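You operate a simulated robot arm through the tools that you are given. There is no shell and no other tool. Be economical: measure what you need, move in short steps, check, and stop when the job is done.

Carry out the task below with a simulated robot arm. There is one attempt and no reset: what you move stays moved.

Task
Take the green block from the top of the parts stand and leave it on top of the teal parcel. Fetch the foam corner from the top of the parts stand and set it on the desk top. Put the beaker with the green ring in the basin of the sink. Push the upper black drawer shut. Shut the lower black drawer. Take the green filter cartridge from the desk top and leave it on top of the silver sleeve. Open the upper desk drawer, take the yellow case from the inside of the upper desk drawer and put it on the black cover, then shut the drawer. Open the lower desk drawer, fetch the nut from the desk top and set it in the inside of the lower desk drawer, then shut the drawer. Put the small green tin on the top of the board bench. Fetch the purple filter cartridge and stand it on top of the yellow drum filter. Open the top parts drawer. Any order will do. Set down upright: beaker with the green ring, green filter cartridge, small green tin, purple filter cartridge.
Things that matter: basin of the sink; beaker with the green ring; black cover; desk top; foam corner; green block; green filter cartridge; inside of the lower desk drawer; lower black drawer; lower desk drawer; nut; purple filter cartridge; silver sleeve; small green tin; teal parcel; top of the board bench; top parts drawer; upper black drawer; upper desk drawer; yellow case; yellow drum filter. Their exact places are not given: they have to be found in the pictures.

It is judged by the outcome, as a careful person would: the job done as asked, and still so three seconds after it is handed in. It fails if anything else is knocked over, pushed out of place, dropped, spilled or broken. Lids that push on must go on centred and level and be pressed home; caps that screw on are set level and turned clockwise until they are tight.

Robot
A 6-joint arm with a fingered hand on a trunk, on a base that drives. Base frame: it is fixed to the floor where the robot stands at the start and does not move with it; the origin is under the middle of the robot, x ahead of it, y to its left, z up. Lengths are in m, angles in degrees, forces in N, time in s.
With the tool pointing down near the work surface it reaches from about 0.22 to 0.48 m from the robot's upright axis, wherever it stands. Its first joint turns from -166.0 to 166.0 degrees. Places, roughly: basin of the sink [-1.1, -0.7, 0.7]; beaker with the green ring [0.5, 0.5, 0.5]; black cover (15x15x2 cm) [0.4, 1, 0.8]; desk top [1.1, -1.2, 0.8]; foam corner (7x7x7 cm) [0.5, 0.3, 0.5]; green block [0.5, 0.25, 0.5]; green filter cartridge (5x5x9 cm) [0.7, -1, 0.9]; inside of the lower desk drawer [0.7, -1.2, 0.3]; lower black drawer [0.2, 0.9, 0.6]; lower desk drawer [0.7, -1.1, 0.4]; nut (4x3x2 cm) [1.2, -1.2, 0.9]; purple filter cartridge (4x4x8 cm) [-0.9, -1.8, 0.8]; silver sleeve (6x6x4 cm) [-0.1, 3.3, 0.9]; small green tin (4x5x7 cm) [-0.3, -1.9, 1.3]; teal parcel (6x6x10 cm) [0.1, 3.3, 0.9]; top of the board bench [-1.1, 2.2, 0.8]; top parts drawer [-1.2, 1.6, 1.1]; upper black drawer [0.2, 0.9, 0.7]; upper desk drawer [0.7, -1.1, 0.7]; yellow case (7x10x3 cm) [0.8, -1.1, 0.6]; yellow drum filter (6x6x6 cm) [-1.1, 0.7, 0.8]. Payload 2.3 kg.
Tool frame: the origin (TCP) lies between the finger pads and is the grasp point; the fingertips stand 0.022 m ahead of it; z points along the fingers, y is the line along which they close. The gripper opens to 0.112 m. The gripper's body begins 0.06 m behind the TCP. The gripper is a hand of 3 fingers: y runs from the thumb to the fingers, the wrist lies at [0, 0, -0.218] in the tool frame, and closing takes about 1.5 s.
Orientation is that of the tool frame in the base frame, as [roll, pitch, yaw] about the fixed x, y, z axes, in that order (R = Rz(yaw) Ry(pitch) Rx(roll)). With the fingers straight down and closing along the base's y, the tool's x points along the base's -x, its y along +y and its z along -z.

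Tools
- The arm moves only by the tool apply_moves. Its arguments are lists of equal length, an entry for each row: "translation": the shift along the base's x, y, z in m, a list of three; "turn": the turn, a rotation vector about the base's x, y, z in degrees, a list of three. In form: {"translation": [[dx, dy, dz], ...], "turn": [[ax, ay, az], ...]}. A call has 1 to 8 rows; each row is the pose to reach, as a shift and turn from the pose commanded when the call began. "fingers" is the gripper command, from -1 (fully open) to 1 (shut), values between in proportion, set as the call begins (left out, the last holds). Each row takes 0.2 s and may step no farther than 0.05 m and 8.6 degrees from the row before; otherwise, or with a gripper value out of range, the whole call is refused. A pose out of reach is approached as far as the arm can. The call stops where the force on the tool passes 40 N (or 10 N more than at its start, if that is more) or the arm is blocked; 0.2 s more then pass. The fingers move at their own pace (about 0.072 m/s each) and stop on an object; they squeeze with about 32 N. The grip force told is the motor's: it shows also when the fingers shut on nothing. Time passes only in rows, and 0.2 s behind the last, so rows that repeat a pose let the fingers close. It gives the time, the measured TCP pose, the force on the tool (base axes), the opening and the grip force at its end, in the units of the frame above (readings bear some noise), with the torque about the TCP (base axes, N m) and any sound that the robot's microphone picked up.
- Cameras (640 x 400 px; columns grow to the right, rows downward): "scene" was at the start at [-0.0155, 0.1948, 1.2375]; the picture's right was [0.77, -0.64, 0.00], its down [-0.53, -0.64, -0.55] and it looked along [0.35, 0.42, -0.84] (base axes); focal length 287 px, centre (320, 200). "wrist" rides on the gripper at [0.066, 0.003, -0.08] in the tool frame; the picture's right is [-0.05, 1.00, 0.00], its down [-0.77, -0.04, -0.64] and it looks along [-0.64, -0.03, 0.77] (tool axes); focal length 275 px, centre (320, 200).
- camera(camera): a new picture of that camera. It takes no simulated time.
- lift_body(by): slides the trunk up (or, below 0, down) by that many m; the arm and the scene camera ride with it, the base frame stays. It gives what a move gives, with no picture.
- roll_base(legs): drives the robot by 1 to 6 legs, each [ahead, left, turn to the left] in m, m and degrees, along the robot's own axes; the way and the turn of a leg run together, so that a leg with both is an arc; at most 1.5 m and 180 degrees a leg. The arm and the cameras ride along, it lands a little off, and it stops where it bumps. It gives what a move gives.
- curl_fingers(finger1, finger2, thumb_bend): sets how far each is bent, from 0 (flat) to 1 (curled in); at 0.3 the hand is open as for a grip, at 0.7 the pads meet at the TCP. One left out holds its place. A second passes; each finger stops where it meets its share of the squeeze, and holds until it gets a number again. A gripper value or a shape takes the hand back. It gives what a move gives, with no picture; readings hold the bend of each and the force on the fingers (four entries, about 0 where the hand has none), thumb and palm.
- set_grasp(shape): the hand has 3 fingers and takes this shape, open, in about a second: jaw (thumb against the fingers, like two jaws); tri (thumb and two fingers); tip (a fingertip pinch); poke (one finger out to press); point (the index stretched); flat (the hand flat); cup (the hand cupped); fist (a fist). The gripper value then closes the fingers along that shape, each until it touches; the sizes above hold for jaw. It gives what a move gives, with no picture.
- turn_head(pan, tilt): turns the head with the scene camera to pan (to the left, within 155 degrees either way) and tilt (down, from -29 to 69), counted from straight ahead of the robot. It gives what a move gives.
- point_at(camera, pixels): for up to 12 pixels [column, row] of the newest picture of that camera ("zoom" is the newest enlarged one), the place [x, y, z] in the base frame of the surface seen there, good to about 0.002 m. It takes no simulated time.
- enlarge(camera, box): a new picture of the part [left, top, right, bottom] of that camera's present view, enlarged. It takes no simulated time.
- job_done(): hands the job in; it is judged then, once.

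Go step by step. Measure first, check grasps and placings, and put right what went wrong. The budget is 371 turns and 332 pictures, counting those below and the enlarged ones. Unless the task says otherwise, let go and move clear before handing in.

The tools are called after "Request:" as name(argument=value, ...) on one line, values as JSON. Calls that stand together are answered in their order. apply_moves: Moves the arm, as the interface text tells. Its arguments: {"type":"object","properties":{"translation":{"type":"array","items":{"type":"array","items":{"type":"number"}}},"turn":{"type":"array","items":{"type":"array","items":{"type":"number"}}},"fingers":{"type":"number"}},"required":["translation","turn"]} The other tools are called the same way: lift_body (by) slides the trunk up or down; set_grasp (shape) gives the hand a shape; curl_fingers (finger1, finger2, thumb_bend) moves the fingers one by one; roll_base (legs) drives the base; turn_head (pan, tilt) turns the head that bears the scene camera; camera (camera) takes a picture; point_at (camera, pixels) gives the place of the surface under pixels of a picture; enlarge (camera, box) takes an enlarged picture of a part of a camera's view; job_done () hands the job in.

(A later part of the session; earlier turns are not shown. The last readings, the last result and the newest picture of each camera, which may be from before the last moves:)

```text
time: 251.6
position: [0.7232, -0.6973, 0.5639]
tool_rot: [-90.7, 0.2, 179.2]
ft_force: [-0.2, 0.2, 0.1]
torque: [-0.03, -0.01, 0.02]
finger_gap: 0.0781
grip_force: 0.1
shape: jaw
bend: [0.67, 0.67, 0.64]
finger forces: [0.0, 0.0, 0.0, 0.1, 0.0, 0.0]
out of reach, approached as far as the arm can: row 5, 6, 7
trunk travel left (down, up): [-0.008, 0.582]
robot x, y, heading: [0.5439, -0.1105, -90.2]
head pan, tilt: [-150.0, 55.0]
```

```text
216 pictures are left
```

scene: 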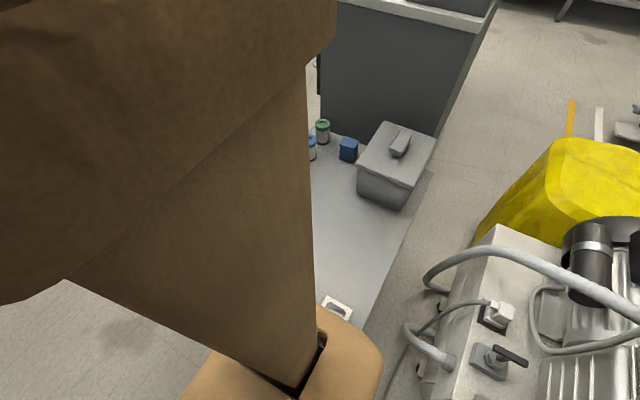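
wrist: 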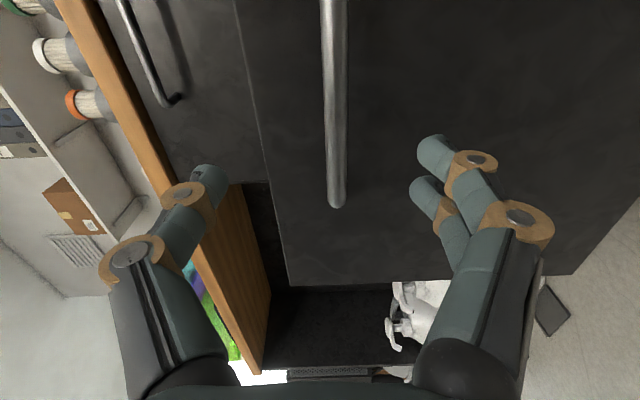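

Request:
lift_body(by=0.4)

Request:
lift_body(by=0.14)

Request:
roll_base(legs=[[0, 0.7, 0]])

Request:
turn_head(pan=-20, tilt=45)

Request:
camera(camera="scene")

```text
time: 255.4
position: [0.7221, -0.697, 0.9629]
tool_rot: [-90.8, 0.1, 179.2]
ft_force: [-0.2, -0.4, -0.1]
torque: [-0.03, 0.04, -0.01]
finger_gap: 0.0782
grip_force: 0.1
shape: jaw
bend: [0.67, 0.67, 0.64]
finger forces: [0.0, 0.1, 0.0, 0.0, 0.1, 0.1]
trunk travel left (down, up): [-0.408, 0.182]
robot x, y, heading: [0.5437, -0.1106, -90.2]
head pan, tilt: [-150.0, 55.0]
```

```text
time: 257.1
position: [0.7232, -0.6993, 1.1032]
tool_rot: [-90.8, 0.0, 179.2]
ft_force: [-1.0, -0.2, 0.9]
torque: [0.0, 0.0, 0.01]
finger_gap: 0.0779
grip_force: 0.0
shape: jaw
bend: [0.67, 0.67, 0.64]
finger forces: [0.1, 0.0, 0.0, 0.0, 0.0, 0.0]
trunk travel left (down, up): [-0.548, 0.042]
robot x, y, heading: [0.5428, -0.1093, -90.1]
head pan, tilt: [-150.0, 55.0]
```

```text
time: 260.9
position: [1.4083, -0.6974, 1.1025]
tool_rot: [-90.7, 0.0, 179.3]
ft_force: [-0.4, 0.6, -0.2]
torque: [-0.02, -0.03, 0.02]
finger_gap: 0.0783
grip_force: 0.0
shape: jaw
bend: [0.67, 0.67, 0.64]
finger forces: [0.0, 0.1, 0.0, 0.0, 0.1, 0.0]
trunk travel left (down, up): [-0.548, 0.042]
robot x, y, heading: [1.2264, -0.1115, -89.6]
head pan, tilt: [-150.0, 55.0]
```

```text
time: 263.0
position: [1.4082, -0.6988, 1.1031]
tool_rot: [-90.7, 0.2, 179.2]
ft_force: [0.4, -0.6, -0.2]
torque: [-0.01, -0.02, 0.0]
finger_gap: 0.078
grip_force: 0.1
shape: jaw
bend: [0.67, 0.67, 0.64]
finger forces: [0.0, 0.1, 0.0, 0.0, 0.1, 0.0]
trunk travel left (down, up): [-0.548, 0.042]
robot x, y, heading: [1.2272, -0.1125, -90.3]
head pan, tilt: [-20.0, 45.0]
```

```text
215 pictures are left
```

scene: 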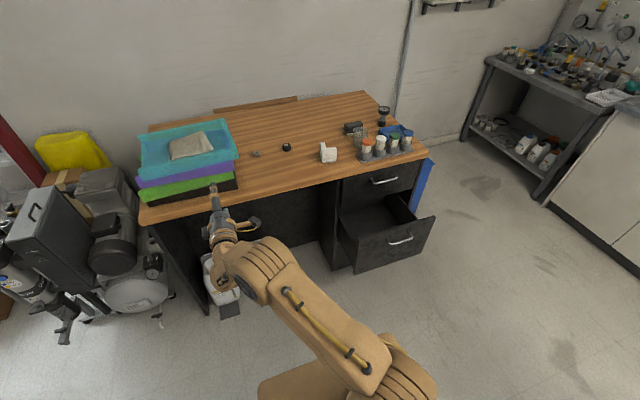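

Request:
apply_moves(translation=[[-0.02, 0.01, 0], [-0.04, 0.02, 0], [-0.06, 0.03, 0], [-0.08, 0.04, 0], [-0.1, 0.05, 0], [-0.12, 0.07, 0], [-0.14, 0.08, 0], [-0.15, 0.09, 0]], turn=[[4.62, -4.62, -4.62], [9.24, -9.24, -9.24], [13.86, -13.86, -13.86], [18.48, -18.48, -18.48], [23.1, -23.1, -23.1], [27.7, -27.7, -27.7], [32.3, -32.3, -32.3], [36.95, -36.95, -36.95]])

Request:
apply_moves(translation=[[-0.005, 0.01, 0], [-0.01, 0.02, 0], [-0.015, 0.03, 0], [-0.02, 0.04, 0], [-0.02, 0.05, 0], [-0.02, 0.06, 0], [-0.02, 0.06, 0]], turn=[[4.62, -4.62, -4.62], [9.24, -9.24, -9.24], [13.86, -13.86, -13.86], [18.48, -18.48, -18.48], [23.1, -23.1, -23.1], [27.7, -27.7, -27.7], [32.3, -32.3, -32.3]])

```text
time: 264.8
position: [1.2574, -0.6105, 1.1031]
tool_rot: [-139.5, 18.8, 130.9]
ft_force: [-0.1, -0.3, 0.3]
torque: [0.0, -0.04, -0.01]
finger_gap: 0.0781
grip_force: 0.0
shape: jaw
bend: [0.67, 0.67, 0.64]
finger forces: [0.0, 0.1, 0.0, 0.0, 0.0, 0.0]
trunk travel left (down, up): [-0.548, 0.042]
robot x, y, heading: [1.2249, -0.1121, -90.0]
head pan, tilt: [-20.0, 45.0]
```

```text
time: 266.4
position: [1.238, -0.5489, 1.1033]
tool_rot: [179.3, -0.8, 89.8]
ft_force: [-0.3, -0.4, 0.1]
torque: [-0.03, 0.02, -0.02]
finger_gap: 0.0785
grip_force: 0.1
shape: jaw
bend: [0.67, 0.67, 0.64]
finger forces: [0.1, 0.0, 0.1, 0.0, 0.0, 0.1]
trunk travel left (down, up): [-0.548, 0.042]
robot x, y, heading: [1.2248, -0.113, -89.9]
head pan, tilt: [-20.0, 45.0]
```

Request:
roll_base(legs=[[0.6, 0, 0]])

Request:
camera(camera="wrist")

Request:
turn_head(pan=0, tilt=65)

Request:
camera(camera="scene")

```text
time: 269.8
position: [1.2425, -1.1432, 1.1024]
tool_rot: [179.3, -0.6, 90.2]
ft_force: [-0.2, -0.5, -0.2]
torque: [0.0, -0.02, -0.01]
finger_gap: 0.078
grip_force: 0.1
shape: jaw
bend: [0.67, 0.67, 0.64]
finger forces: [0.0, 0.0, 0.0, 0.0, 0.0, 0.0]
trunk travel left (down, up): [-0.548, 0.042]
robot x, y, heading: [1.2256, -0.7081, -89.4]
head pan, tilt: [-20.0, 45.0]
```

```text
214 pictures are left
```

wrist: 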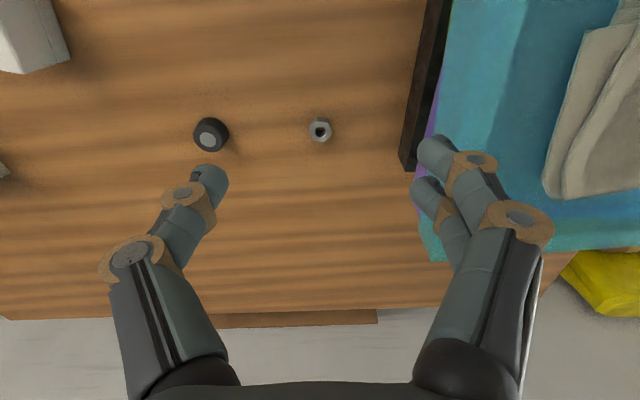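

```text
time: 270.6
position: [1.2425, -1.1448, 1.1033]
tool_rot: [179.4, -0.7, 90.3]
ft_force: [-0.1, 0.1, 0.1]
torque: [0.01, 0.02, 0.04]
finger_gap: 0.0783
grip_force: 0.0
shape: jaw
bend: [0.67, 0.67, 0.64]
finger forces: [0.1, 0.1, 0.1, 0.0, 0.1, 0.0]
trunk travel left (down, up): [-0.548, 0.042]
robot x, y, heading: [1.2306, -0.7077, -89.4]
head pan, tilt: [0.0, 65.0]
```

```text
213 pictures are left
```

scene: 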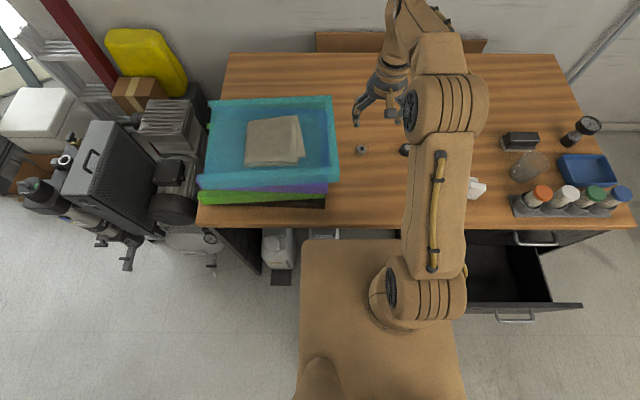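

Request:
enlarge(camera="wrist", box=[180, 90, 440, 180])

Request:
point_at(camera="wrist", pixels=[[320, 121], [309, 130], [332, 131], [320, 141], [324, 131], [210, 140], [195, 135], [229, 135], [405, 165], [413, 120]])

```text
2.46 times, centred on (310, 135) of wrist
```

zoom: 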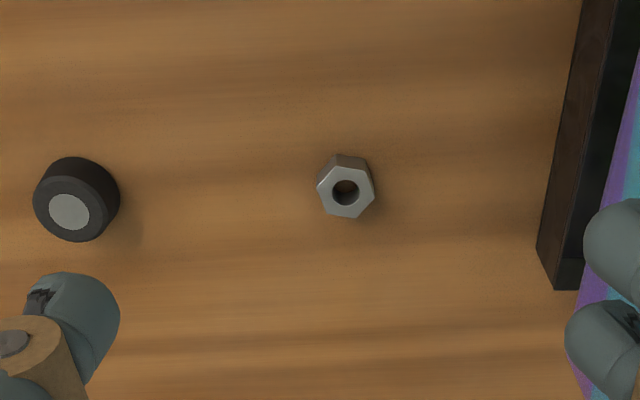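

```text
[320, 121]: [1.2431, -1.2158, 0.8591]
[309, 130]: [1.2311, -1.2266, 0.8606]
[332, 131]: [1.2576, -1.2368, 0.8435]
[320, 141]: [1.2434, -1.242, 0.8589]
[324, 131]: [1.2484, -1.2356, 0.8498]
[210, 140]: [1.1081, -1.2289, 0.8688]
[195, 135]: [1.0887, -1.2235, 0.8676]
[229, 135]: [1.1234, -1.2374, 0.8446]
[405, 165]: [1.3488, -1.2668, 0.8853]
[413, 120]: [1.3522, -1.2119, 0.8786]
```

Request:
roll_base(legs=[[0.055, 0, 0]])

Request:
camera(camera="wrist")

```text
time: 271.6
position: [1.2434, -1.2029, 1.1027]
tool_rot: [179.3, -0.8, 90.3]
ft_force: [0.2, -0.8, 0.1]
torque: [0.04, -0.01, 0.03]
finger_gap: 0.0781
grip_force: 0.0
shape: jaw
bend: [0.67, 0.67, 0.64]
finger forces: [0.0, 0.1, 0.0, 0.1, 0.1, 0.0]
trunk travel left (down, up): [-0.548, 0.042]
robot x, y, heading: [1.2307, -0.764, -89.7]
head pan, tilt: [0.0, 65.0]
```

```text
211 pictures are left
```

wrist: 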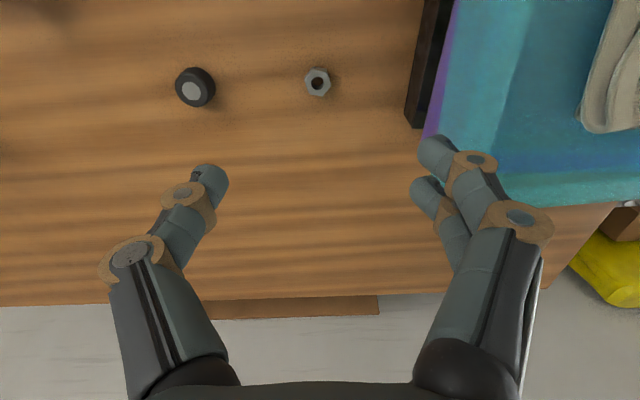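

Request:
apply_moves(translation=[[0, -0.013, -0.04], [0.0, -0.026, -0.08], [0.0, -0.026, -0.12], [0.0, -0.026, -0.16], [0.0, -0.026, -0.19]], turn=[[0, 0, 0], [0, 0, 0], [0, 0, 0], [0, 0, 0], [0, 0, 0]], fingers=0.0)

Request:
camera(camera="wrist")

```text
time: 272.8
position: [1.2437, -1.2271, 0.9096]
tool_rot: [179.3, -0.6, 90.3]
ft_force: [0.4, 0.4, 0.0]
torque: [0.03, 0.02, 0.0]
finger_gap: 0.0566
grip_force: 0.0
shape: jaw
bend: [0.72, 0.72, 0.7]
finger forces: [0.0, 0.0, 0.0, 0.0, 0.1, 0.1]
trunk travel left (down, up): [-0.548, 0.042]
robot x, y, heading: [1.2279, -0.7647, -89.6]
head pan, tilt: [0.0, 65.0]
```

```text
210 pictures are left
```

wrist: 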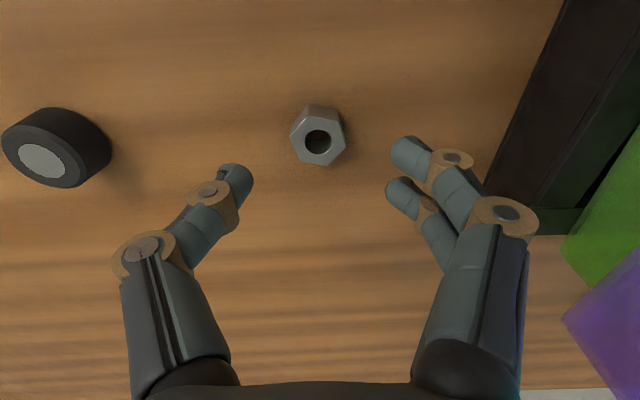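

Request:
apply_moves(translation=[[0, -0.001, -0.02], [0, -0.001, -0.034], [0, -0.001, -0.04]], turn=[[0, 0, 0], [0, 0, 0], [0, 0, 0]])

Request:
apply_moves(translation=[[0, 0, 0], [0, 0, 0], [0, 0, 0], [0, 0, 0]], turn=[[0, 0, 0], [0, 0, 0], [0, 0, 0], [0, 0, 0]], fingers=1)

Request:
camera(camera="wrist")

```text
time: 273.6
position: [1.2431, -1.2283, 0.8718]
tool_rot: [179.3, -0.8, 90.3]
ft_force: [0.3, -0.4, -0.1]
torque: [-0.02, 0.02, -0.01]
finger_gap: 0.0568
grip_force: 0.1
shape: jaw
bend: [0.72, 0.72, 0.7]
finger forces: [0.1, 0.1, 0.0, 0.0, 0.1, 0.0]
trunk travel left (down, up): [-0.548, 0.042]
robot x, y, heading: [1.2273, -0.767, -89.9]
head pan, tilt: [0.0, 65.0]
```

```text
time: 274.6
position: [1.2429, -1.2292, 0.8717]
tool_rot: [179.3, -0.6, 90.3]
ft_force: [0.1, 0.3, 1.4]
torque: [0.04, 0.03, 0.04]
finger_gap: 0.0194
grip_force: 31.7
shape: jaw
bend: [0.73, 0.73, 0.7]
finger forces: [15.7, 13.1, 0.1, 0.0, 27.8, 0.0]
trunk travel left (down, up): [-0.548, 0.042]
robot x, y, heading: [1.2289, -0.7598, -89.7]
head pan, tilt: [0.0, 65.0]
```

```text
209 pictures are left
```

wrist: 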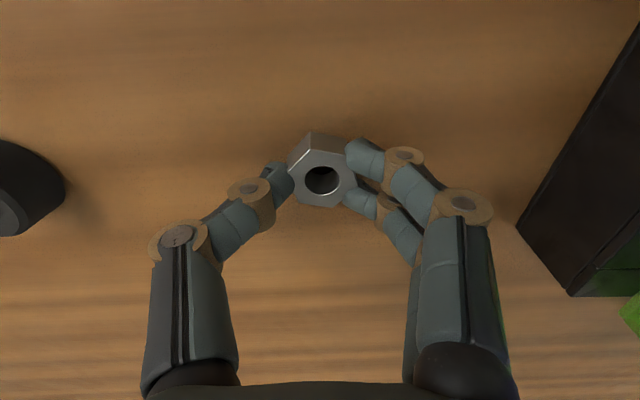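

Nut gripped. Lift and look.

Request:
apply_moves(translation=[[0, 0, 0.02], [0, 0.01, 0.06], [0, 0.02, 0.1], [0, 0.03, 0.14], [0, 0.04, 0.18], [0, 0.05, 0.22]], turn=[[0, 0, 0], [0, 0, 0], [0, 0, 0], [0, 0, 0], [0, 0, 0], [0, 0, 0]])

Request:
camera(camera="wrist")

```text
time: 275.9
position: [1.2413, -1.1791, 1.0945]
tool_rot: [179.2, -0.6, 90.3]
ft_force: [0.0, 0.3, 0.4]
torque: [-0.03, 0.0, 0.05]
finger_gap: 0.019
grip_force: 31.8
shape: jaw
bend: [0.73, 0.73, 0.7]
finger forces: [16.6, 15.3, 0.0, 0.0, 27.6, 0.1]
trunk travel left (down, up): [-0.548, 0.042]
robot x, y, heading: [1.2262, -0.7614, -89.6]
head pan, tilt: [0.0, 65.0]
```

```text
208 pictures are left
```

wrist: 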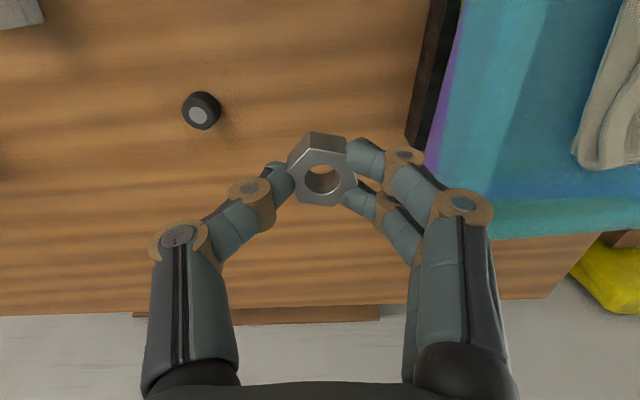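

Request:
roll_base(legs=[[-0.31, 0, 0], [0, -0.51, 0]])

Request:
turn_head(pan=-10, tilt=60)

Request:
camera(camera="scene")

Request:
camera(camera="wrist")

```text
time: 280.7
position: [0.7253, -0.8707, 1.0937]
tool_rot: [179.2, -0.7, 90.4]
ft_force: [0.7, -0.2, -1.2]
torque: [0.02, 0.01, 0.02]
finger_gap: 0.0186
grip_force: 32.1
shape: jaw
bend: [0.73, 0.73, 0.7]
finger forces: [16.6, 15.2, 0.0, 0.1, 27.5, 0.1]
trunk travel left (down, up): [-0.548, 0.042]
robot x, y, heading: [0.7129, -0.4517, -89.6]
head pan, tilt: [0.0, 65.0]
```

```text
time: 281.4
position: [0.7246, -0.8698, 1.0927]
tool_rot: [179.3, -0.6, 90.6]
ft_force: [-1.3, -0.4, -0.5]
torque: [0.01, -0.01, -0.03]
finger_gap: 0.0188
grip_force: 32.6
shape: jaw
bend: [0.73, 0.73, 0.7]
finger forces: [16.6, 15.2, 0.1, 0.0, 27.5, 0.1]
trunk travel left (down, up): [-0.548, 0.042]
robot x, y, heading: [0.7124, -0.4581, -89.6]
head pan, tilt: [-10.0, 60.0]
```

```text
207 pictures are left
```

scene: 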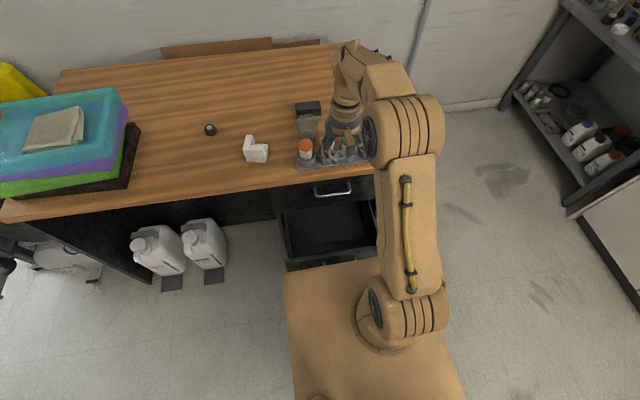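

```text
206 pictures are left
```

wrist: 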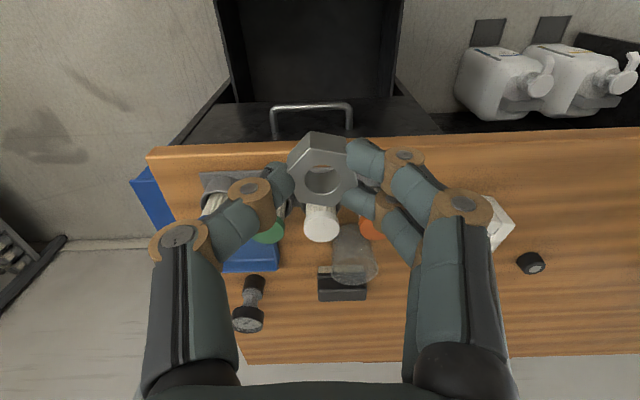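

Request:
point_at(camera="wrist", pixels=[[310, 20], [310, 60], [310, 90], [240, 95], [390, 60], [225, 20], [310, 103]])

Request:
point_at(camera="scene", pixels=[[320, 230], [340, 240], [300, 215], [320, 262], [330, 257], [370, 215], [285, 240], [300, 265]])

```text
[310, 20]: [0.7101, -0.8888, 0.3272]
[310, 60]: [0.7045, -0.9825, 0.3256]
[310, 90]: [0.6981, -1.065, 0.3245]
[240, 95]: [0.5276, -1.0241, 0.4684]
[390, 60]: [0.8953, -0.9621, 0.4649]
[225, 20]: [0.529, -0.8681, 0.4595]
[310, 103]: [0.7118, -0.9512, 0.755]
```

```text
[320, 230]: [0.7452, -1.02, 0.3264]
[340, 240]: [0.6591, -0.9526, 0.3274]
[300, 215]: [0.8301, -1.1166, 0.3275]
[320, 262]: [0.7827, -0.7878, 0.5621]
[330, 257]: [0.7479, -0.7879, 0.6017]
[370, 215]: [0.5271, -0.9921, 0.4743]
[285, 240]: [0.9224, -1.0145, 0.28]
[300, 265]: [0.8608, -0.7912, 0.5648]
```

Request:
roll_base(legs=[[0, 0.1, 0]])

Request:
apply_moves(translation=[[0, 0, 0], [0, 0, 0], [0, 0, 0], [0, 0, 0], [0, 0, 0], [0, 0, 0], [0, 0, 0], [0, 0, 0]], turn=[[0, 0, 8.2], [0, 0, 16.4], [0, 0, 24.6], [0, 0, 32.8], [0, 0, 41], [0, 0, 49.2], [0, 0, 57.4], [0, 0, 65.6]])

Request:
apply_moves(translation=[[0, 0, 0], [0, 0, 0], [0, 0, 0]], turn=[[0, 0, 8.2], [0, 0, 16.4], [0, 0, 24.4]])

Request:
lift_body(by=-0.3)

Request:
camera(camera="scene")

Request:
camera(camera="wrist")

```text
time: 282.5
position: [0.8254, -0.8688, 1.093]
tool_rot: [179.3, -0.7, 90.2]
ft_force: [-0.5, -0.5, -1.2]
torque: [-0.02, -0.01, 0.01]
finger_gap: 0.0188
grip_force: 32.0
shape: jaw
bend: [0.73, 0.73, 0.7]
finger forces: [16.6, 15.2, 0.0, 0.0, 27.5, 0.0]
trunk travel left (down, up): [-0.548, 0.042]
robot x, y, heading: [0.8132, -0.4545, -90.0]
head pan, tilt: [-10.0, 60.0]
```

```text
time: 284.3
position: [0.8379, -0.8605, 1.0844]
tool_rot: [179.6, -0.9, 155.7]
ft_force: [-0.1, -0.7, -0.9]
torque: [-0.02, 0.04, -0.01]
finger_gap: 0.0189
grip_force: 32.0
shape: jaw
bend: [0.73, 0.73, 0.7]
finger forces: [16.6, 15.0, 0.1, 0.0, 27.6, 0.0]
out of reach, approached as far as the arm can: row 8
trunk travel left (down, up): [-0.548, 0.042]
robot x, y, heading: [0.8132, -0.4541, -89.5]
head pan, tilt: [-10.0, 60.0]
```

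```text
time: 285.1
position: [0.8976, -0.8105, 1.0378]
tool_rot: [-179.0, -2.8, 179.0]
ft_force: [0.2, -0.4, -0.9]
torque: [0.02, 0.0, -0.04]
finger_gap: 0.0189
grip_force: 32.1
shape: jaw
bend: [0.73, 0.73, 0.7]
finger forces: [16.7, 14.4, 0.1, 0.0, 27.7, 0.0]
out of reach, approached as far as the arm can: row 1, 2, 3
trunk travel left (down, up): [-0.548, 0.042]
robot x, y, heading: [0.8149, -0.4573, -89.6]
head pan, tilt: [-10.0, 60.0]
```

```text
time: 288.1
position: [0.8972, -0.8117, 0.7369]
tool_rot: [-178.9, -2.7, 178.7]
ft_force: [0.0, -0.3, -0.1]
torque: [0.02, 0.0, 0.0]
finger_gap: 0.0187
grip_force: 31.4
shape: jaw
bend: [0.73, 0.73, 0.7]
finger forces: [16.8, 14.3, 0.0, 0.0, 27.7, 0.0]
trunk travel left (down, up): [-0.248, 0.342]
robot x, y, heading: [0.8144, -0.453, -89.6]
head pan, tilt: [-10.0, 60.0]
```

```text
205 pictures are left
```

scene: 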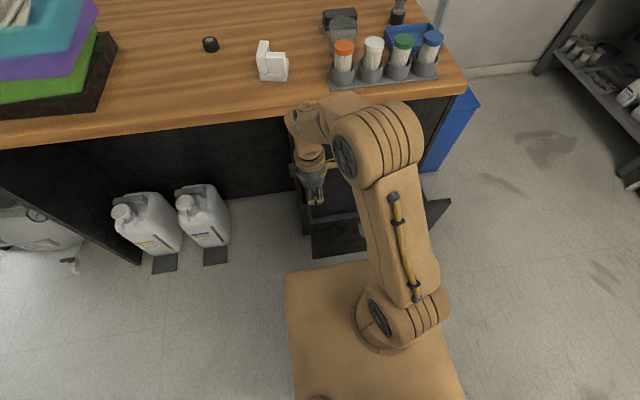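

```text
204 pictures are left
```

wrist: 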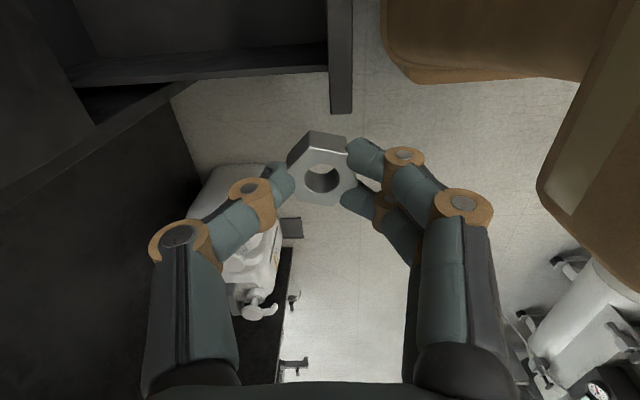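

Request:
apply_moves(translation=[[-0.015, -0.012, 0.01], [-0.03, -0.024, 0.02], [-0.045, -0.036, 0.03], [-0.06, -0.048, 0.04], [-0.077, -0.06, 0.04]], turn=[[-0.2, 0.5, -8], [-0.4, 1, -16], [-0.6, 1.5, -24], [-0.8, 2, -32], [-1, 2.5, -39]])

Request:
camera(camera="wrist")

Request:
camera(camera="scene")

```text
time: 289.3
position: [0.819, -0.8719, 0.7788]
tool_rot: [-177.2, -4.6, 139.4]
ft_force: [0.5, 0.9, -0.8]
torque: [0.0, -0.01, -0.01]
finger_gap: 0.0188
grip_force: 32.4
shape: jaw
bend: [0.73, 0.73, 0.7]
finger forces: [16.7, 13.7, 0.1, 0.0, 27.8, 0.0]
trunk travel left (down, up): [-0.248, 0.342]
robot x, y, heading: [0.813, -0.4534, -89.5]
head pan, tilt: [-10.0, 60.0]
```

```text
203 pictures are left
```

wrist: 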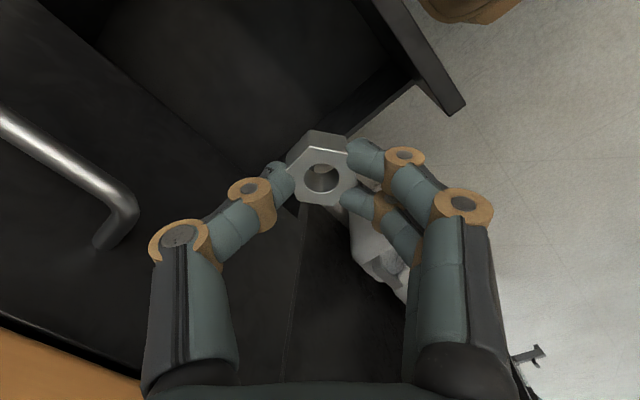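

```text
202 pictures are left
```

scene: 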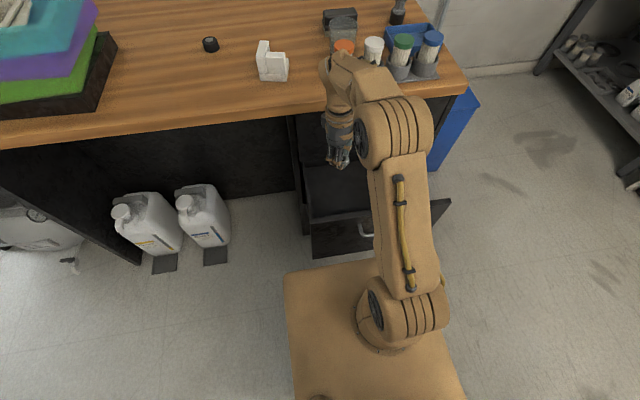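

Request:
point_at(camera="scene", pixels=[[345, 60], [335, 70], [330, 90], [360, 75], [395, 110], [340, 120], [350, 55]])

```text
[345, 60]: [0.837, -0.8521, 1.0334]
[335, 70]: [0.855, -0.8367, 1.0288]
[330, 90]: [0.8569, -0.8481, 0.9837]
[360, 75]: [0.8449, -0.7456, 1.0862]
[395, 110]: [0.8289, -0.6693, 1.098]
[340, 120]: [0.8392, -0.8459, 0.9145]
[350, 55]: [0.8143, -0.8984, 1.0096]
```

Request:
lift_body(by=-0.24)

Request:
camera(camera="wrist")

Request:
camera(camera="scene")

```text
time: 291.8
position: [0.8189, -0.8706, 0.5376]
tool_rot: [-177.2, -4.6, 139.7]
ft_force: [-0.2, -0.8, -1.4]
torque: [0.02, 0.0, -0.02]
finger_gap: 0.0186
grip_force: 32.0
shape: jaw
bend: [0.73, 0.73, 0.7]
finger forces: [16.7, 13.7, 0.1, 0.0, 27.8, 0.0]
trunk travel left (down, up): [-0.008, 0.582]
robot x, y, heading: [0.8123, -0.4531, -89.7]
head pan, tilt: [-10.0, 60.0]
```

```text
201 pictures are left
```

wrist: 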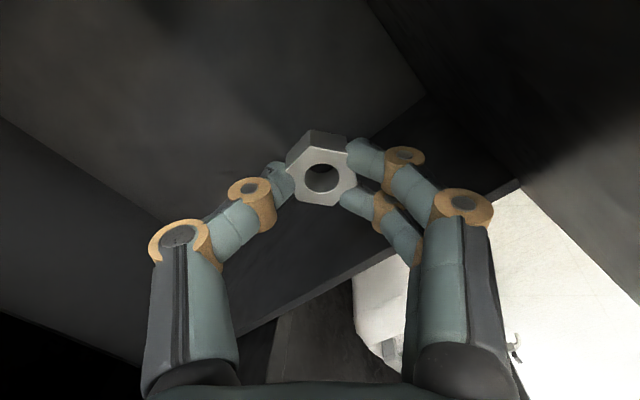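

```text
200 pictures are left
```

scene: 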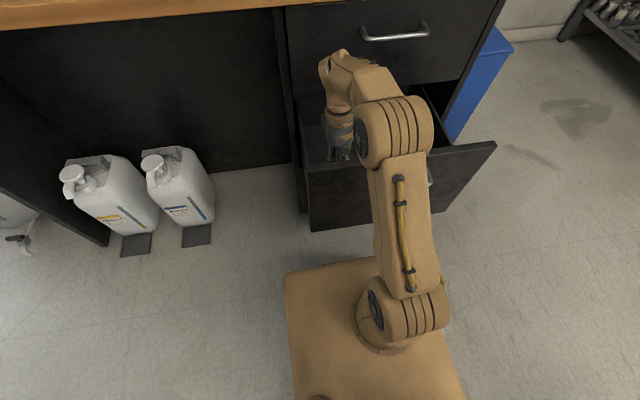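

Request:
apply_moves(translation=[[-0.01, 0, -0.03], [-0.02, 0, -0.06], [-0.02, 0, -0.09]], turn=[[0, 0, 0], [0, 0, 0], [0, 0, 0]])

Request:
camera(camera="scene")

Request:
camera(camera="wrist")

```text
time: 292.6
position: [0.7983, -0.8719, 0.4483]
tool_rot: [-177.2, -4.6, 139.7]
ft_force: [-0.3, 0.3, -0.9]
torque: [0.0, 0.0, -0.01]
finger_gap: 0.0186
grip_force: 32.1
shape: jaw
bend: [0.73, 0.73, 0.7]
finger forces: [16.8, 13.2, 0.0, 0.0, 27.8, 0.0]
trunk travel left (down, up): [-0.008, 0.582]
robot x, y, heading: [0.8124, -0.4541, -89.8]
head pan, tilt: [-10.0, 60.0]
```

```text
199 pictures are left
```

scene: 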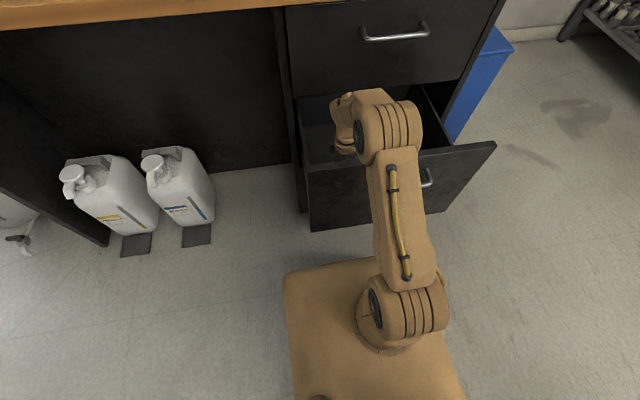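

```text
198 pictures are left
```

wrist: 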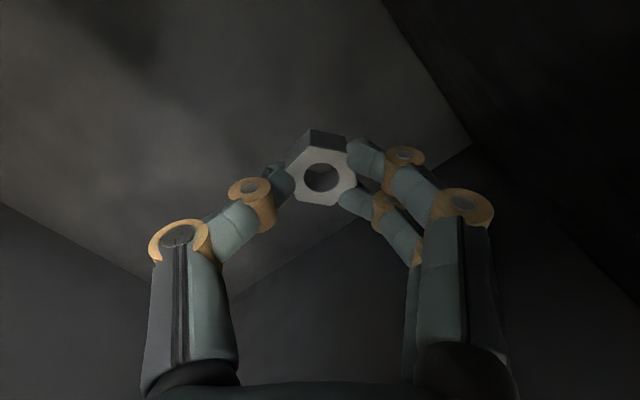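

Request:
point_at(camera="scene", pixels=[[345, 105], [365, 100], [400, 125], [360, 140], [385, 165], [345, 150], [440, 160]])

```text
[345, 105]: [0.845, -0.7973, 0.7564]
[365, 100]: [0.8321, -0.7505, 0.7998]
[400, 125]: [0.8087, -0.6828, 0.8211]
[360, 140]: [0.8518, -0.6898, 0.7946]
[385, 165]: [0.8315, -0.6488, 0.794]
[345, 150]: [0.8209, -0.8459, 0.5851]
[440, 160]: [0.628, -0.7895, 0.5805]
```

Request:
apply_moves(translation=[[-0.005, 0, -0.015], [-0.01, 0, -0.03], [-0.01, 0, -0.042]], turn=[[0, 0, 0], [0, 0, 0], [0, 0, 0]])

Request:
camera(camera="scene")

Request:
point_at(camera="scene", pixels=[[345, 115], [365, 108], [400, 125], [360, 145], [440, 160]])

```text
time: 293.4
position: [0.7891, -0.8733, 0.4073]
tool_rot: [-177.1, -4.6, 139.8]
ft_force: [1.0, 0.5, -0.4]
torque: [0.02, -0.03, -0.03]
finger_gap: 0.0186
grip_force: 32.2
shape: jaw
bend: [0.73, 0.73, 0.7]
finger forces: [16.8, 12.9, 0.0, 0.0, 27.9, 0.0]
trunk travel left (down, up): [-0.008, 0.582]
robot x, y, heading: [0.8151, -0.4564, -89.8]
head pan, tilt: [-10.0, 60.0]
```

```text
197 pictures are left
```

scene: 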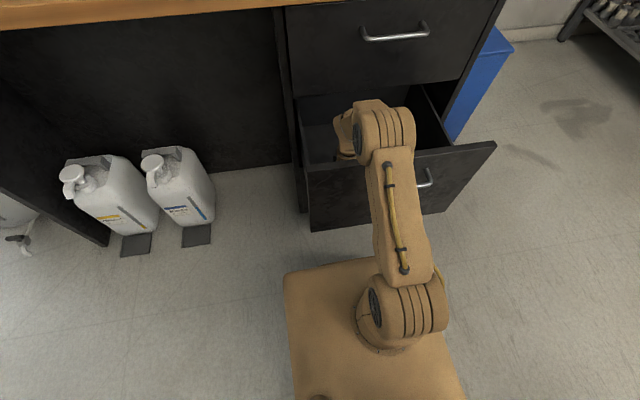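

```text
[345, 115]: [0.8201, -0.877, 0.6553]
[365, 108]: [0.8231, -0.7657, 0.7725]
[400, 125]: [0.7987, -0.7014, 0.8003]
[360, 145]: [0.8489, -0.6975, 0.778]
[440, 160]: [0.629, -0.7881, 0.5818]
```

Request:
apply_moves(translation=[[0, 0, -0.015], [0, 0, -0.03], [0, 0, -0.043]], turn=[[0, 0, 0], [0, 0, 0], [0, 0, 0]])

Request:
camera(camera="wrist")

```text
time: 294.2
position: [0.7903, -0.8705, 0.3625]
tool_rot: [-177.3, -4.6, 139.7]
ft_force: [0.0, -0.8, -1.3]
torque: [0.0, 0.01, 0.03]
finger_gap: 0.0187
grip_force: 31.8
shape: jaw
bend: [0.73, 0.73, 0.7]
finger forces: [16.8, 12.8, 0.0, 0.0, 27.9, 0.1]
trunk travel left (down, up): [-0.008, 0.582]
robot x, y, heading: [0.8146, -0.4559, -89.7]
head pan, tilt: [-10.0, 60.0]
```

```text
196 pictures are left
```

wrist: 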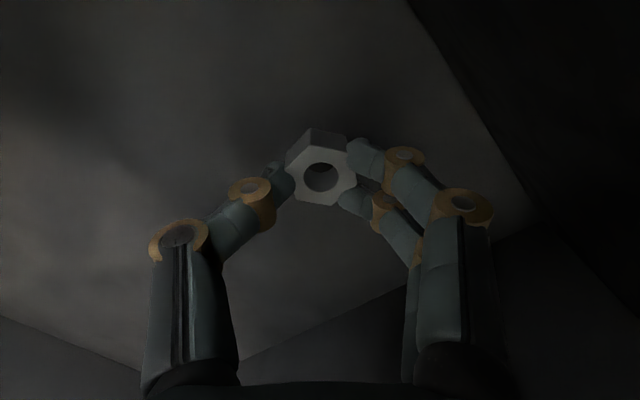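

Request:
apply_moves(translation=[[0, 0, -0.004], [0, 0, -0.007]], turn=[[0, 0, 0], [0, 0, 0]])

Request:
apply_moves(translation=[[0, 0, 0], [0, 0, 0], [0, 0, 0], [0, 0, 0.03], [0, 0, 0.07], [0.01, 0, 0.11], [0.02, 0, 0.15], [0.02, 0, 0.19]], turn=[[0, 0, 0], [0, 0, 0], [0, 0, 0], [0, 0, 0], [0, 0, 0], [0, 0, 0], [0, 0, 0], [0, 0, 0]], fingers=0.2)

Request:
camera(camera="wrist")

```text
time: 294.8
position: [0.7904, -0.871, 0.3567]
tool_rot: [-177.2, -4.6, 139.7]
ft_force: [0.5, -0.1, -0.2]
torque: [0.01, 0.0, 0.01]
finger_gap: 0.0188
grip_force: 32.3
shape: jaw
bend: [0.73, 0.73, 0.7]
finger forces: [16.9, 12.7, 0.0, 0.0, 28.0, 0.0]
trunk travel left (down, up): [-0.008, 0.582]
robot x, y, heading: [0.8137, -0.4581, -89.8]
head pan, tilt: [-10.0, 60.0]
```

```text
time: 296.6
position: [0.8094, -0.8717, 0.5469]
tool_rot: [-177.2, -4.5, 139.7]
ft_force: [-0.1, -0.8, 1.0]
torque: [-0.04, -0.01, 0.0]
finger_gap: 0.0443
grip_force: 0.0
shape: jaw
bend: [0.73, 0.73, 0.7]
finger forces: [0.0, 0.1, 0.1, 0.0, 0.0, 0.0]
trunk travel left (down, up): [-0.008, 0.582]
robot x, y, heading: [0.8141, -0.4533, -89.6]
head pan, tilt: [-10.0, 60.0]
```

```text
195 pictures are left
```

wrist: 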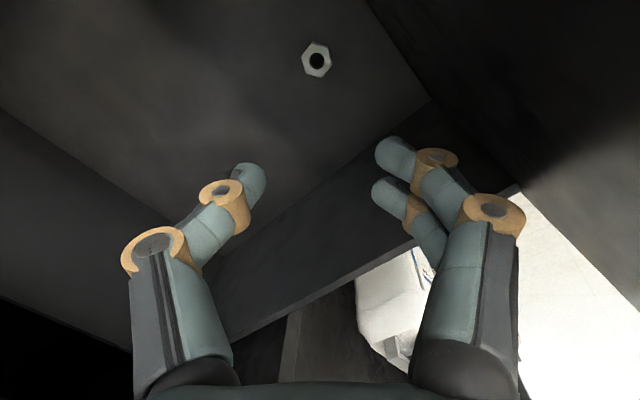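

Nut lies on the drawer floor. I lift out, straighten the hand, then pitch it forward to push the drawer shut.

Request:
lift_body(by=0.3)

Request:
apply_moves(translation=[[-0.005, 0.01, 0.01], [-0.01, 0.03, 0.02], [-0.015, 0.05, 0.02], [-0.02, 0.07, 0.02], [-0.03, 0.09, 0.02], [-0.04, 0.1, 0.02], [-0.05, 0.12, 0.02]], turn=[[0, 0, -8], [0, 0, -16], [0, 0, -24], [0, 0, -32], [0, 0, -40], [0, 0, -48], [0, 0, -49.7]], fingers=1)

Request:
roll_base(legs=[[-0.2, -0.05, 0]])

```text
time: 299.6
position: [0.8086, -0.8723, 0.8449]
tool_rot: [-177.2, -4.6, 139.7]
ft_force: [0.7, -1.0, -0.4]
torque: [0.0, 0.01, -0.02]
finger_gap: 0.0444
grip_force: 0.0
shape: jaw
bend: [0.73, 0.73, 0.7]
finger forces: [0.0, 0.0, 0.1, 0.1, 0.0, 0.0]
trunk travel left (down, up): [-0.308, 0.282]
robot x, y, heading: [0.8132, -0.4552, -89.8]
head pan, tilt: [-10.0, 60.0]
```

```text
time: 301.2
position: [0.7592, -0.7503, 0.8665]
tool_rot: [-177.3, -4.6, 89.8]
ft_force: [0.0, 0.1, -0.3]
torque: [-0.03, 0.0, 0.0]
finger_gap: 0.0
grip_force: 31.7
shape: jaw
bend: [0.68, 0.68, 0.77]
finger forces: [0.0, 0.1, 0.0, 0.0, 0.0, 0.0]
trunk travel left (down, up): [-0.308, 0.282]
robot x, y, heading: [0.8114, -0.4552, -90.1]
head pan, tilt: [-10.0, 60.0]
```

```text
time: 302.9
position: [0.7087, -0.5503, 0.8674]
tool_rot: [-177.1, -4.6, 90.0]
ft_force: [-0.3, 0.4, -0.5]
torque: [-0.02, -0.03, 0.01]
finger_gap: 0.0
grip_force: 31.9
shape: jaw
bend: [0.68, 0.68, 0.77]
finger forces: [0.0, 0.0, 0.0, 0.0, 0.0, 0.0]
trunk travel left (down, up): [-0.308, 0.282]
robot x, y, heading: [0.7636, -0.2536, -89.6]
head pan, tilt: [-10.0, 60.0]
```

Request:
apply_moves(translation=[[0, 0, 0]], turn=[[-4.6, -2.9, 0]])

Request:
apply_moves(translation=[[0, -0.01, 0], [0, -0.02, 0], [0, -0.03, 0], [0, -0.04, 0], [0, -0.05, 0], [0, -0.06, 0], [0, -0.07, 0], [0, -0.08, 0]], turn=[[-8.2, 0, 0], [-16.4, 0, 0], [-24.6, 0, 0], [-32.8, 0, 0], [-41, 0, 0], [-49.2, 0, 0], [-57.4, 0, 0], [-65.6, 0, 0]])

Request:
apply_moves(translation=[[0, -0.01, 0], [0, -0.02, 0], [0, -0.02, 0]], turn=[[-8.2, 0, 0], [-16.4, 0, 0], [-24.4, 0, 0]])

Request:
lift_body(by=-0.3)

Request:
camera(camera="scene")

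```text
time: 303.3
position: [0.7098, -0.5503, 0.868]
tool_rot: [179.9, 0.0, 90.0]
ft_force: [0.5, 0.5, -0.1]
torque: [-0.02, -0.01, 0.0]
finger_gap: 0.0
grip_force: 31.7
shape: jaw
bend: [0.68, 0.68, 0.77]
finger forces: [0.1, 0.1, 0.0, 0.0, 0.0, 0.0]
trunk travel left (down, up): [-0.308, 0.282]
robot x, y, heading: [0.7654, -0.2545, -89.8]
head pan, tilt: [-10.0, 60.0]
```

```text
time: 305.1
position: [0.7408, -0.6199, 0.9849]
tool_rot: [-179.6, 59.8, 89.6]
ft_force: [0.0, -0.3, -0.2]
torque: [-0.03, -0.01, -0.02]
finger_gap: 0.0002
grip_force: 31.9
shape: jaw
bend: [0.68, 0.68, 0.77]
finger forces: [0.0, 0.0, 0.0, 0.0, 0.0, 0.0]
out of reach, approached as far as the arm can: row 5, 6, 7, 8
trunk travel left (down, up): [-0.308, 0.282]
robot x, y, heading: [0.7643, -0.2535, -89.6]
head pan, tilt: [-10.0, 60.0]
```

```text
time: 305.9
position: [0.7593, -0.6092, 1.0544]
tool_rot: [-179.9, 73.7, 89.3]
ft_force: [0.5, -0.1, -0.2]
torque: [0.02, 0.01, 0.01]
finger_gap: 0.0002
grip_force: 31.7
shape: jaw
bend: [0.68, 0.68, 0.77]
finger forces: [0.0, 0.1, 0.0, 0.0, 0.0, 0.0]
out of reach, approached as far as the arm can: row 1, 2, 3
trunk travel left (down, up): [-0.308, 0.282]
robot x, y, heading: [0.765, -0.2538, -89.6]
head pan, tilt: [-10.0, 60.0]
```

```text
time: 308.9
position: [0.7597, -0.6086, 0.7548]
tool_rot: [-179.8, 73.7, 89.2]
ft_force: [0.5, -0.3, -0.4]
torque: [0.03, 0.02, 0.02]
finger_gap: 0.0002
grip_force: 32.0
shape: jaw
bend: [0.68, 0.68, 0.77]
finger forces: [0.1, 0.0, 0.0, 0.0, 0.1, 0.1]
trunk travel left (down, up): [-0.008, 0.582]
robot x, y, heading: [0.7648, -0.2561, -89.6]
head pan, tilt: [-10.0, 60.0]
```

```text
194 pictures are left
```

scene: 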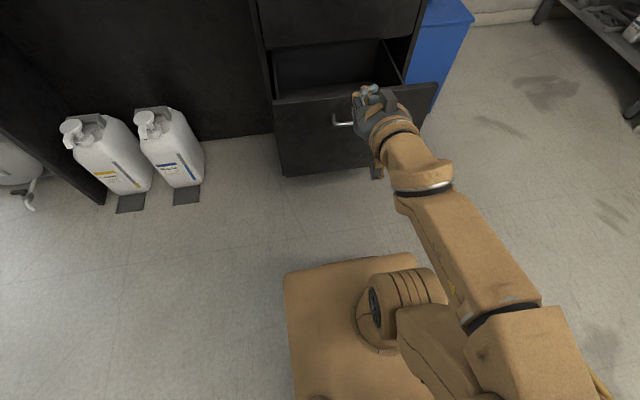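

Request:
apply_moves(translation=[[-0.01, -0.01, -0.04], [-0.02, -0.015, -0.08], [-0.03, -0.02, -0.12], [-0.04, -0.02, -0.16], [-0.045, -0.02, -0.19]], turn=[[0, 0, 0], [0, 0, 0], [0, 0, 0], [0, 0, 0], [0, 0, 0]])

Request:
camera(camera="scene")

```text
time: 310.1
position: [0.7587, -0.6096, 0.7549]
tool_rot: [-179.7, 73.6, 89.3]
ft_force: [-0.4, -0.6, 0.1]
torque: [-0.02, 0.0, -0.01]
finger_gap: 0.0
grip_force: 32.3
shape: jaw
bend: [0.68, 0.68, 0.77]
finger forces: [0.1, 0.1, 0.0, 0.0, 0.1, 0.0]
out of reach, approached as far as the arm can: row 1, 2, 3, 4, 5
trunk travel left (down, up): [-0.008, 0.582]
robot x, y, heading: [0.7613, -0.2545, -89.6]
head pan, tilt: [-10.0, 60.0]
```

```text
193 pictures are left
```

scene: 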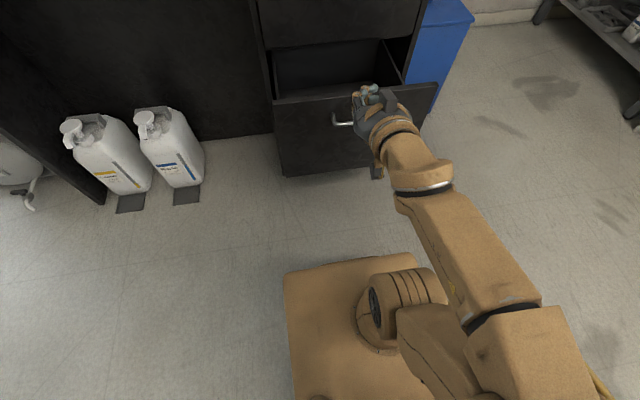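

Request:
apply_moves(translation=[[0, 0, -0.03], [0, 0, -0.06], [-0.01, 0, -0.09], [-0.02, 0, -0.12], [-0.03, 0, -0.14], [-0.04, -0.01, -0.17], [-0.045, -0.02, -0.2]], turn=[[7, 0, 0], [14, 0, 0], [21, 0, 0], [28, 0, 0], [35, 0, 0], [35, 0, 0], [35, 0, 0]])

Request:
camera(camera="scene")

```text
time: 311.7
position: [0.7158, -0.6316, 0.5688]
tool_rot: [-179.4, 38.2, 89.7]
ft_force: [0.4, -0.1, -0.2]
torque: [0.02, 0.0, 0.01]
finger_gap: 0.0
grip_force: 32.2
shape: jaw
bend: [0.68, 0.68, 0.77]
finger forces: [0.1, 0.0, 0.0, 0.0, 0.0, 0.1]
out of reach, approached as far as the arm can: row 1, 7
trunk travel left (down, up): [-0.008, 0.582]
robot x, y, heading: [0.763, -0.2579, -89.6]
head pan, tilt: [-10.0, 60.0]
```

```text
192 pictures are left
```

scene: 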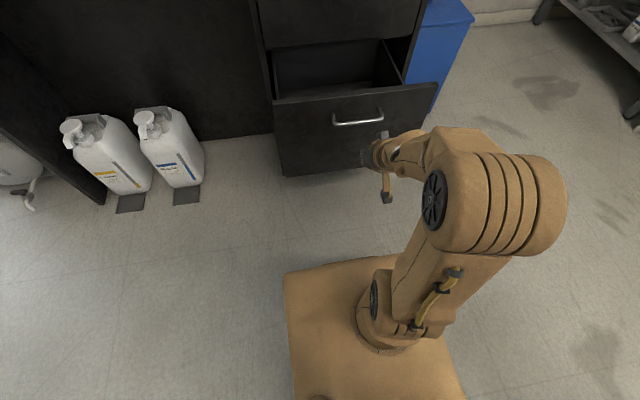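

Request:
roll_base(legs=[[0.2, 0, 0]])

Request:
camera(camera="scene")

```text
time: 313.3
position: [0.7148, -0.8332, 0.5693]
tool_rot: [-179.3, 38.3, 89.8]
ft_force: [-0.2, 0.2, 0.5]
torque: [0.02, 0.0, -0.01]
finger_gap: 0.0
grip_force: 31.8
shape: jaw
bend: [0.69, 0.69, 0.78]
finger forces: [0.1, 0.0, 0.1, 0.0, 0.1, 0.0]
trunk travel left (down, up): [-0.008, 0.582]
robot x, y, heading: [0.7647, -0.4567, -89.7]
head pan, tilt: [-10.0, 60.0]
```

```text
191 pictures are left
```

scene: 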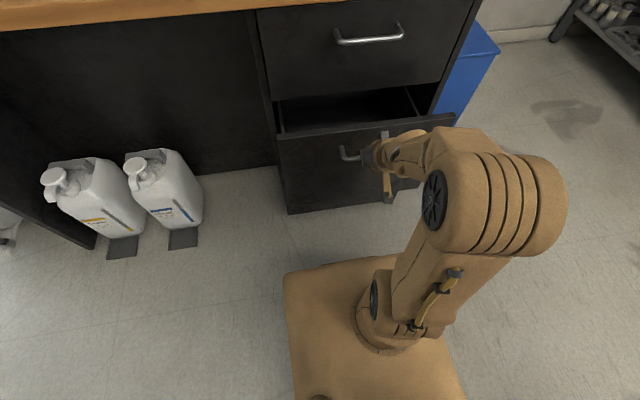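

Request:
roll_base(legs=[[0.1, 0, 0]])

Request:
apply_moves(translation=[[0, -0.02, 0], [0, -0.04, 0], [0, -0.06, 0]], turn=[[0, 0, 0], [0, 0, 0], [0, 0, 0]])

Request:
camera(camera="scene")

```text
time: 314.4
position: [0.7146, -0.9331, 0.5703]
tool_rot: [-179.3, 38.3, 89.5]
ft_force: [0.0, -0.9, -0.1]
torque: [-0.02, 0.0, -0.02]
finger_gap: 0.0
grip_force: 32.4
shape: jaw
bend: [0.69, 0.69, 0.78]
finger forces: [0.0, 0.1, 0.0, 0.0, 0.0, 0.0]
trunk travel left (down, up): [-0.008, 0.582]
robot x, y, heading: [0.7658, -0.5501, -90.0]
head pan, tilt: [-10.0, 60.0]
```

```text
time: 315.2
position: [0.7192, -0.9791, 0.5656]
tool_rot: [180.0, 37.2, 89.0]
ft_force: [2.5, 18.5, 2.0]
torque: [-0.03, 0.03, -0.31]
finger_gap: 0.0002
grip_force: 31.1
shape: jaw
bend: [0.69, 0.73, 0.78]
finger forces: [0.0, 26.9, 0.0, 0.0, 0.0, 0.1]
trunk travel left (down, up): [-0.008, 0.582]
robot x, y, heading: [0.7633, -0.5553, -90.1]
head pan, tilt: [-10.0, 60.0]
stopped in row 3: the force on the tool passed its limit at 59 N (the readings are from after the stop); the commanded pose is now the measured one
```

```text
190 pictures are left
```

scene: 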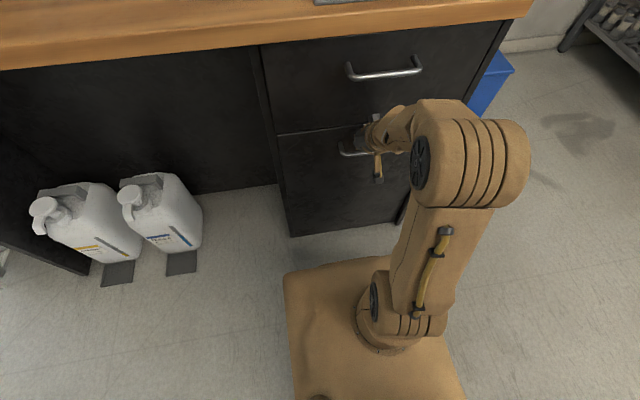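

The drawer is shut. My fingertips are behind the bar, so I raise 5 cm first and then back off.

Request:
lift_body(by=0.05)

Request:
roll_base(legs=[[-0.25, 0, 0]])

Request:
turn_head(pan=0, tilt=45)

Request:
camera(camera="scene")

```text
time: 316.0
position: [0.7181, -0.9785, 0.6107]
tool_rot: [179.6, 36.7, 88.8]
ft_force: [-3.1, 7.1, -4.5]
torque: [0.07, -0.05, -0.19]
finger_gap: 0.0
grip_force: 31.9
shape: jaw
bend: [0.69, 0.7, 0.78]
finger forces: [0.0, 18.7, 0.0, 0.0, 0.0, 0.0]
trunk travel left (down, up): [-0.056, 0.534]
robot x, y, heading: [0.7635, -0.5548, -89.9]
head pan, tilt: [-10.0, 60.0]
stopped: the force on the tool passed its limit at 48 N (the readings are from after the stop); the commanded pose is now the measured one
```

```text
time: 317.8
position: [0.7158, -0.7335, 0.611]
tool_rot: [179.8, 36.8, 88.4]
ft_force: [0.3, -0.5, -0.1]
torque: [-0.03, 0.01, -0.02]
finger_gap: 0.0
grip_force: 31.9
shape: jaw
bend: [0.69, 0.69, 0.78]
finger forces: [0.0, 0.0, 0.0, 0.1, 0.1, 0.0]
trunk travel left (down, up): [-0.056, 0.534]
robot x, y, heading: [0.7641, -0.3129, -90.4]
head pan, tilt: [-10.0, 60.0]
```

```text
time: 318.6
position: [0.7163, -0.7332, 0.6104]
tool_rot: [179.8, 36.8, 88.5]
ft_force: [0.3, -0.5, 0.3]
torque: [0.02, 0.0, 0.01]
finger_gap: 0.0
grip_force: 32.0
shape: jaw
bend: [0.69, 0.69, 0.78]
finger forces: [0.1, 0.0, 0.0, 0.0, 0.0, 0.0]
trunk travel left (down, up): [-0.056, 0.534]
robot x, y, heading: [0.766, -0.3134, -90.3]
head pan, tilt: [0.0, 45.0]
```

```text
189 pictures are left
```

scene: 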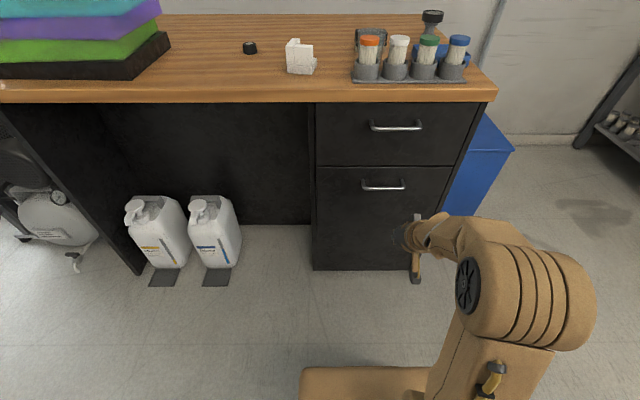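

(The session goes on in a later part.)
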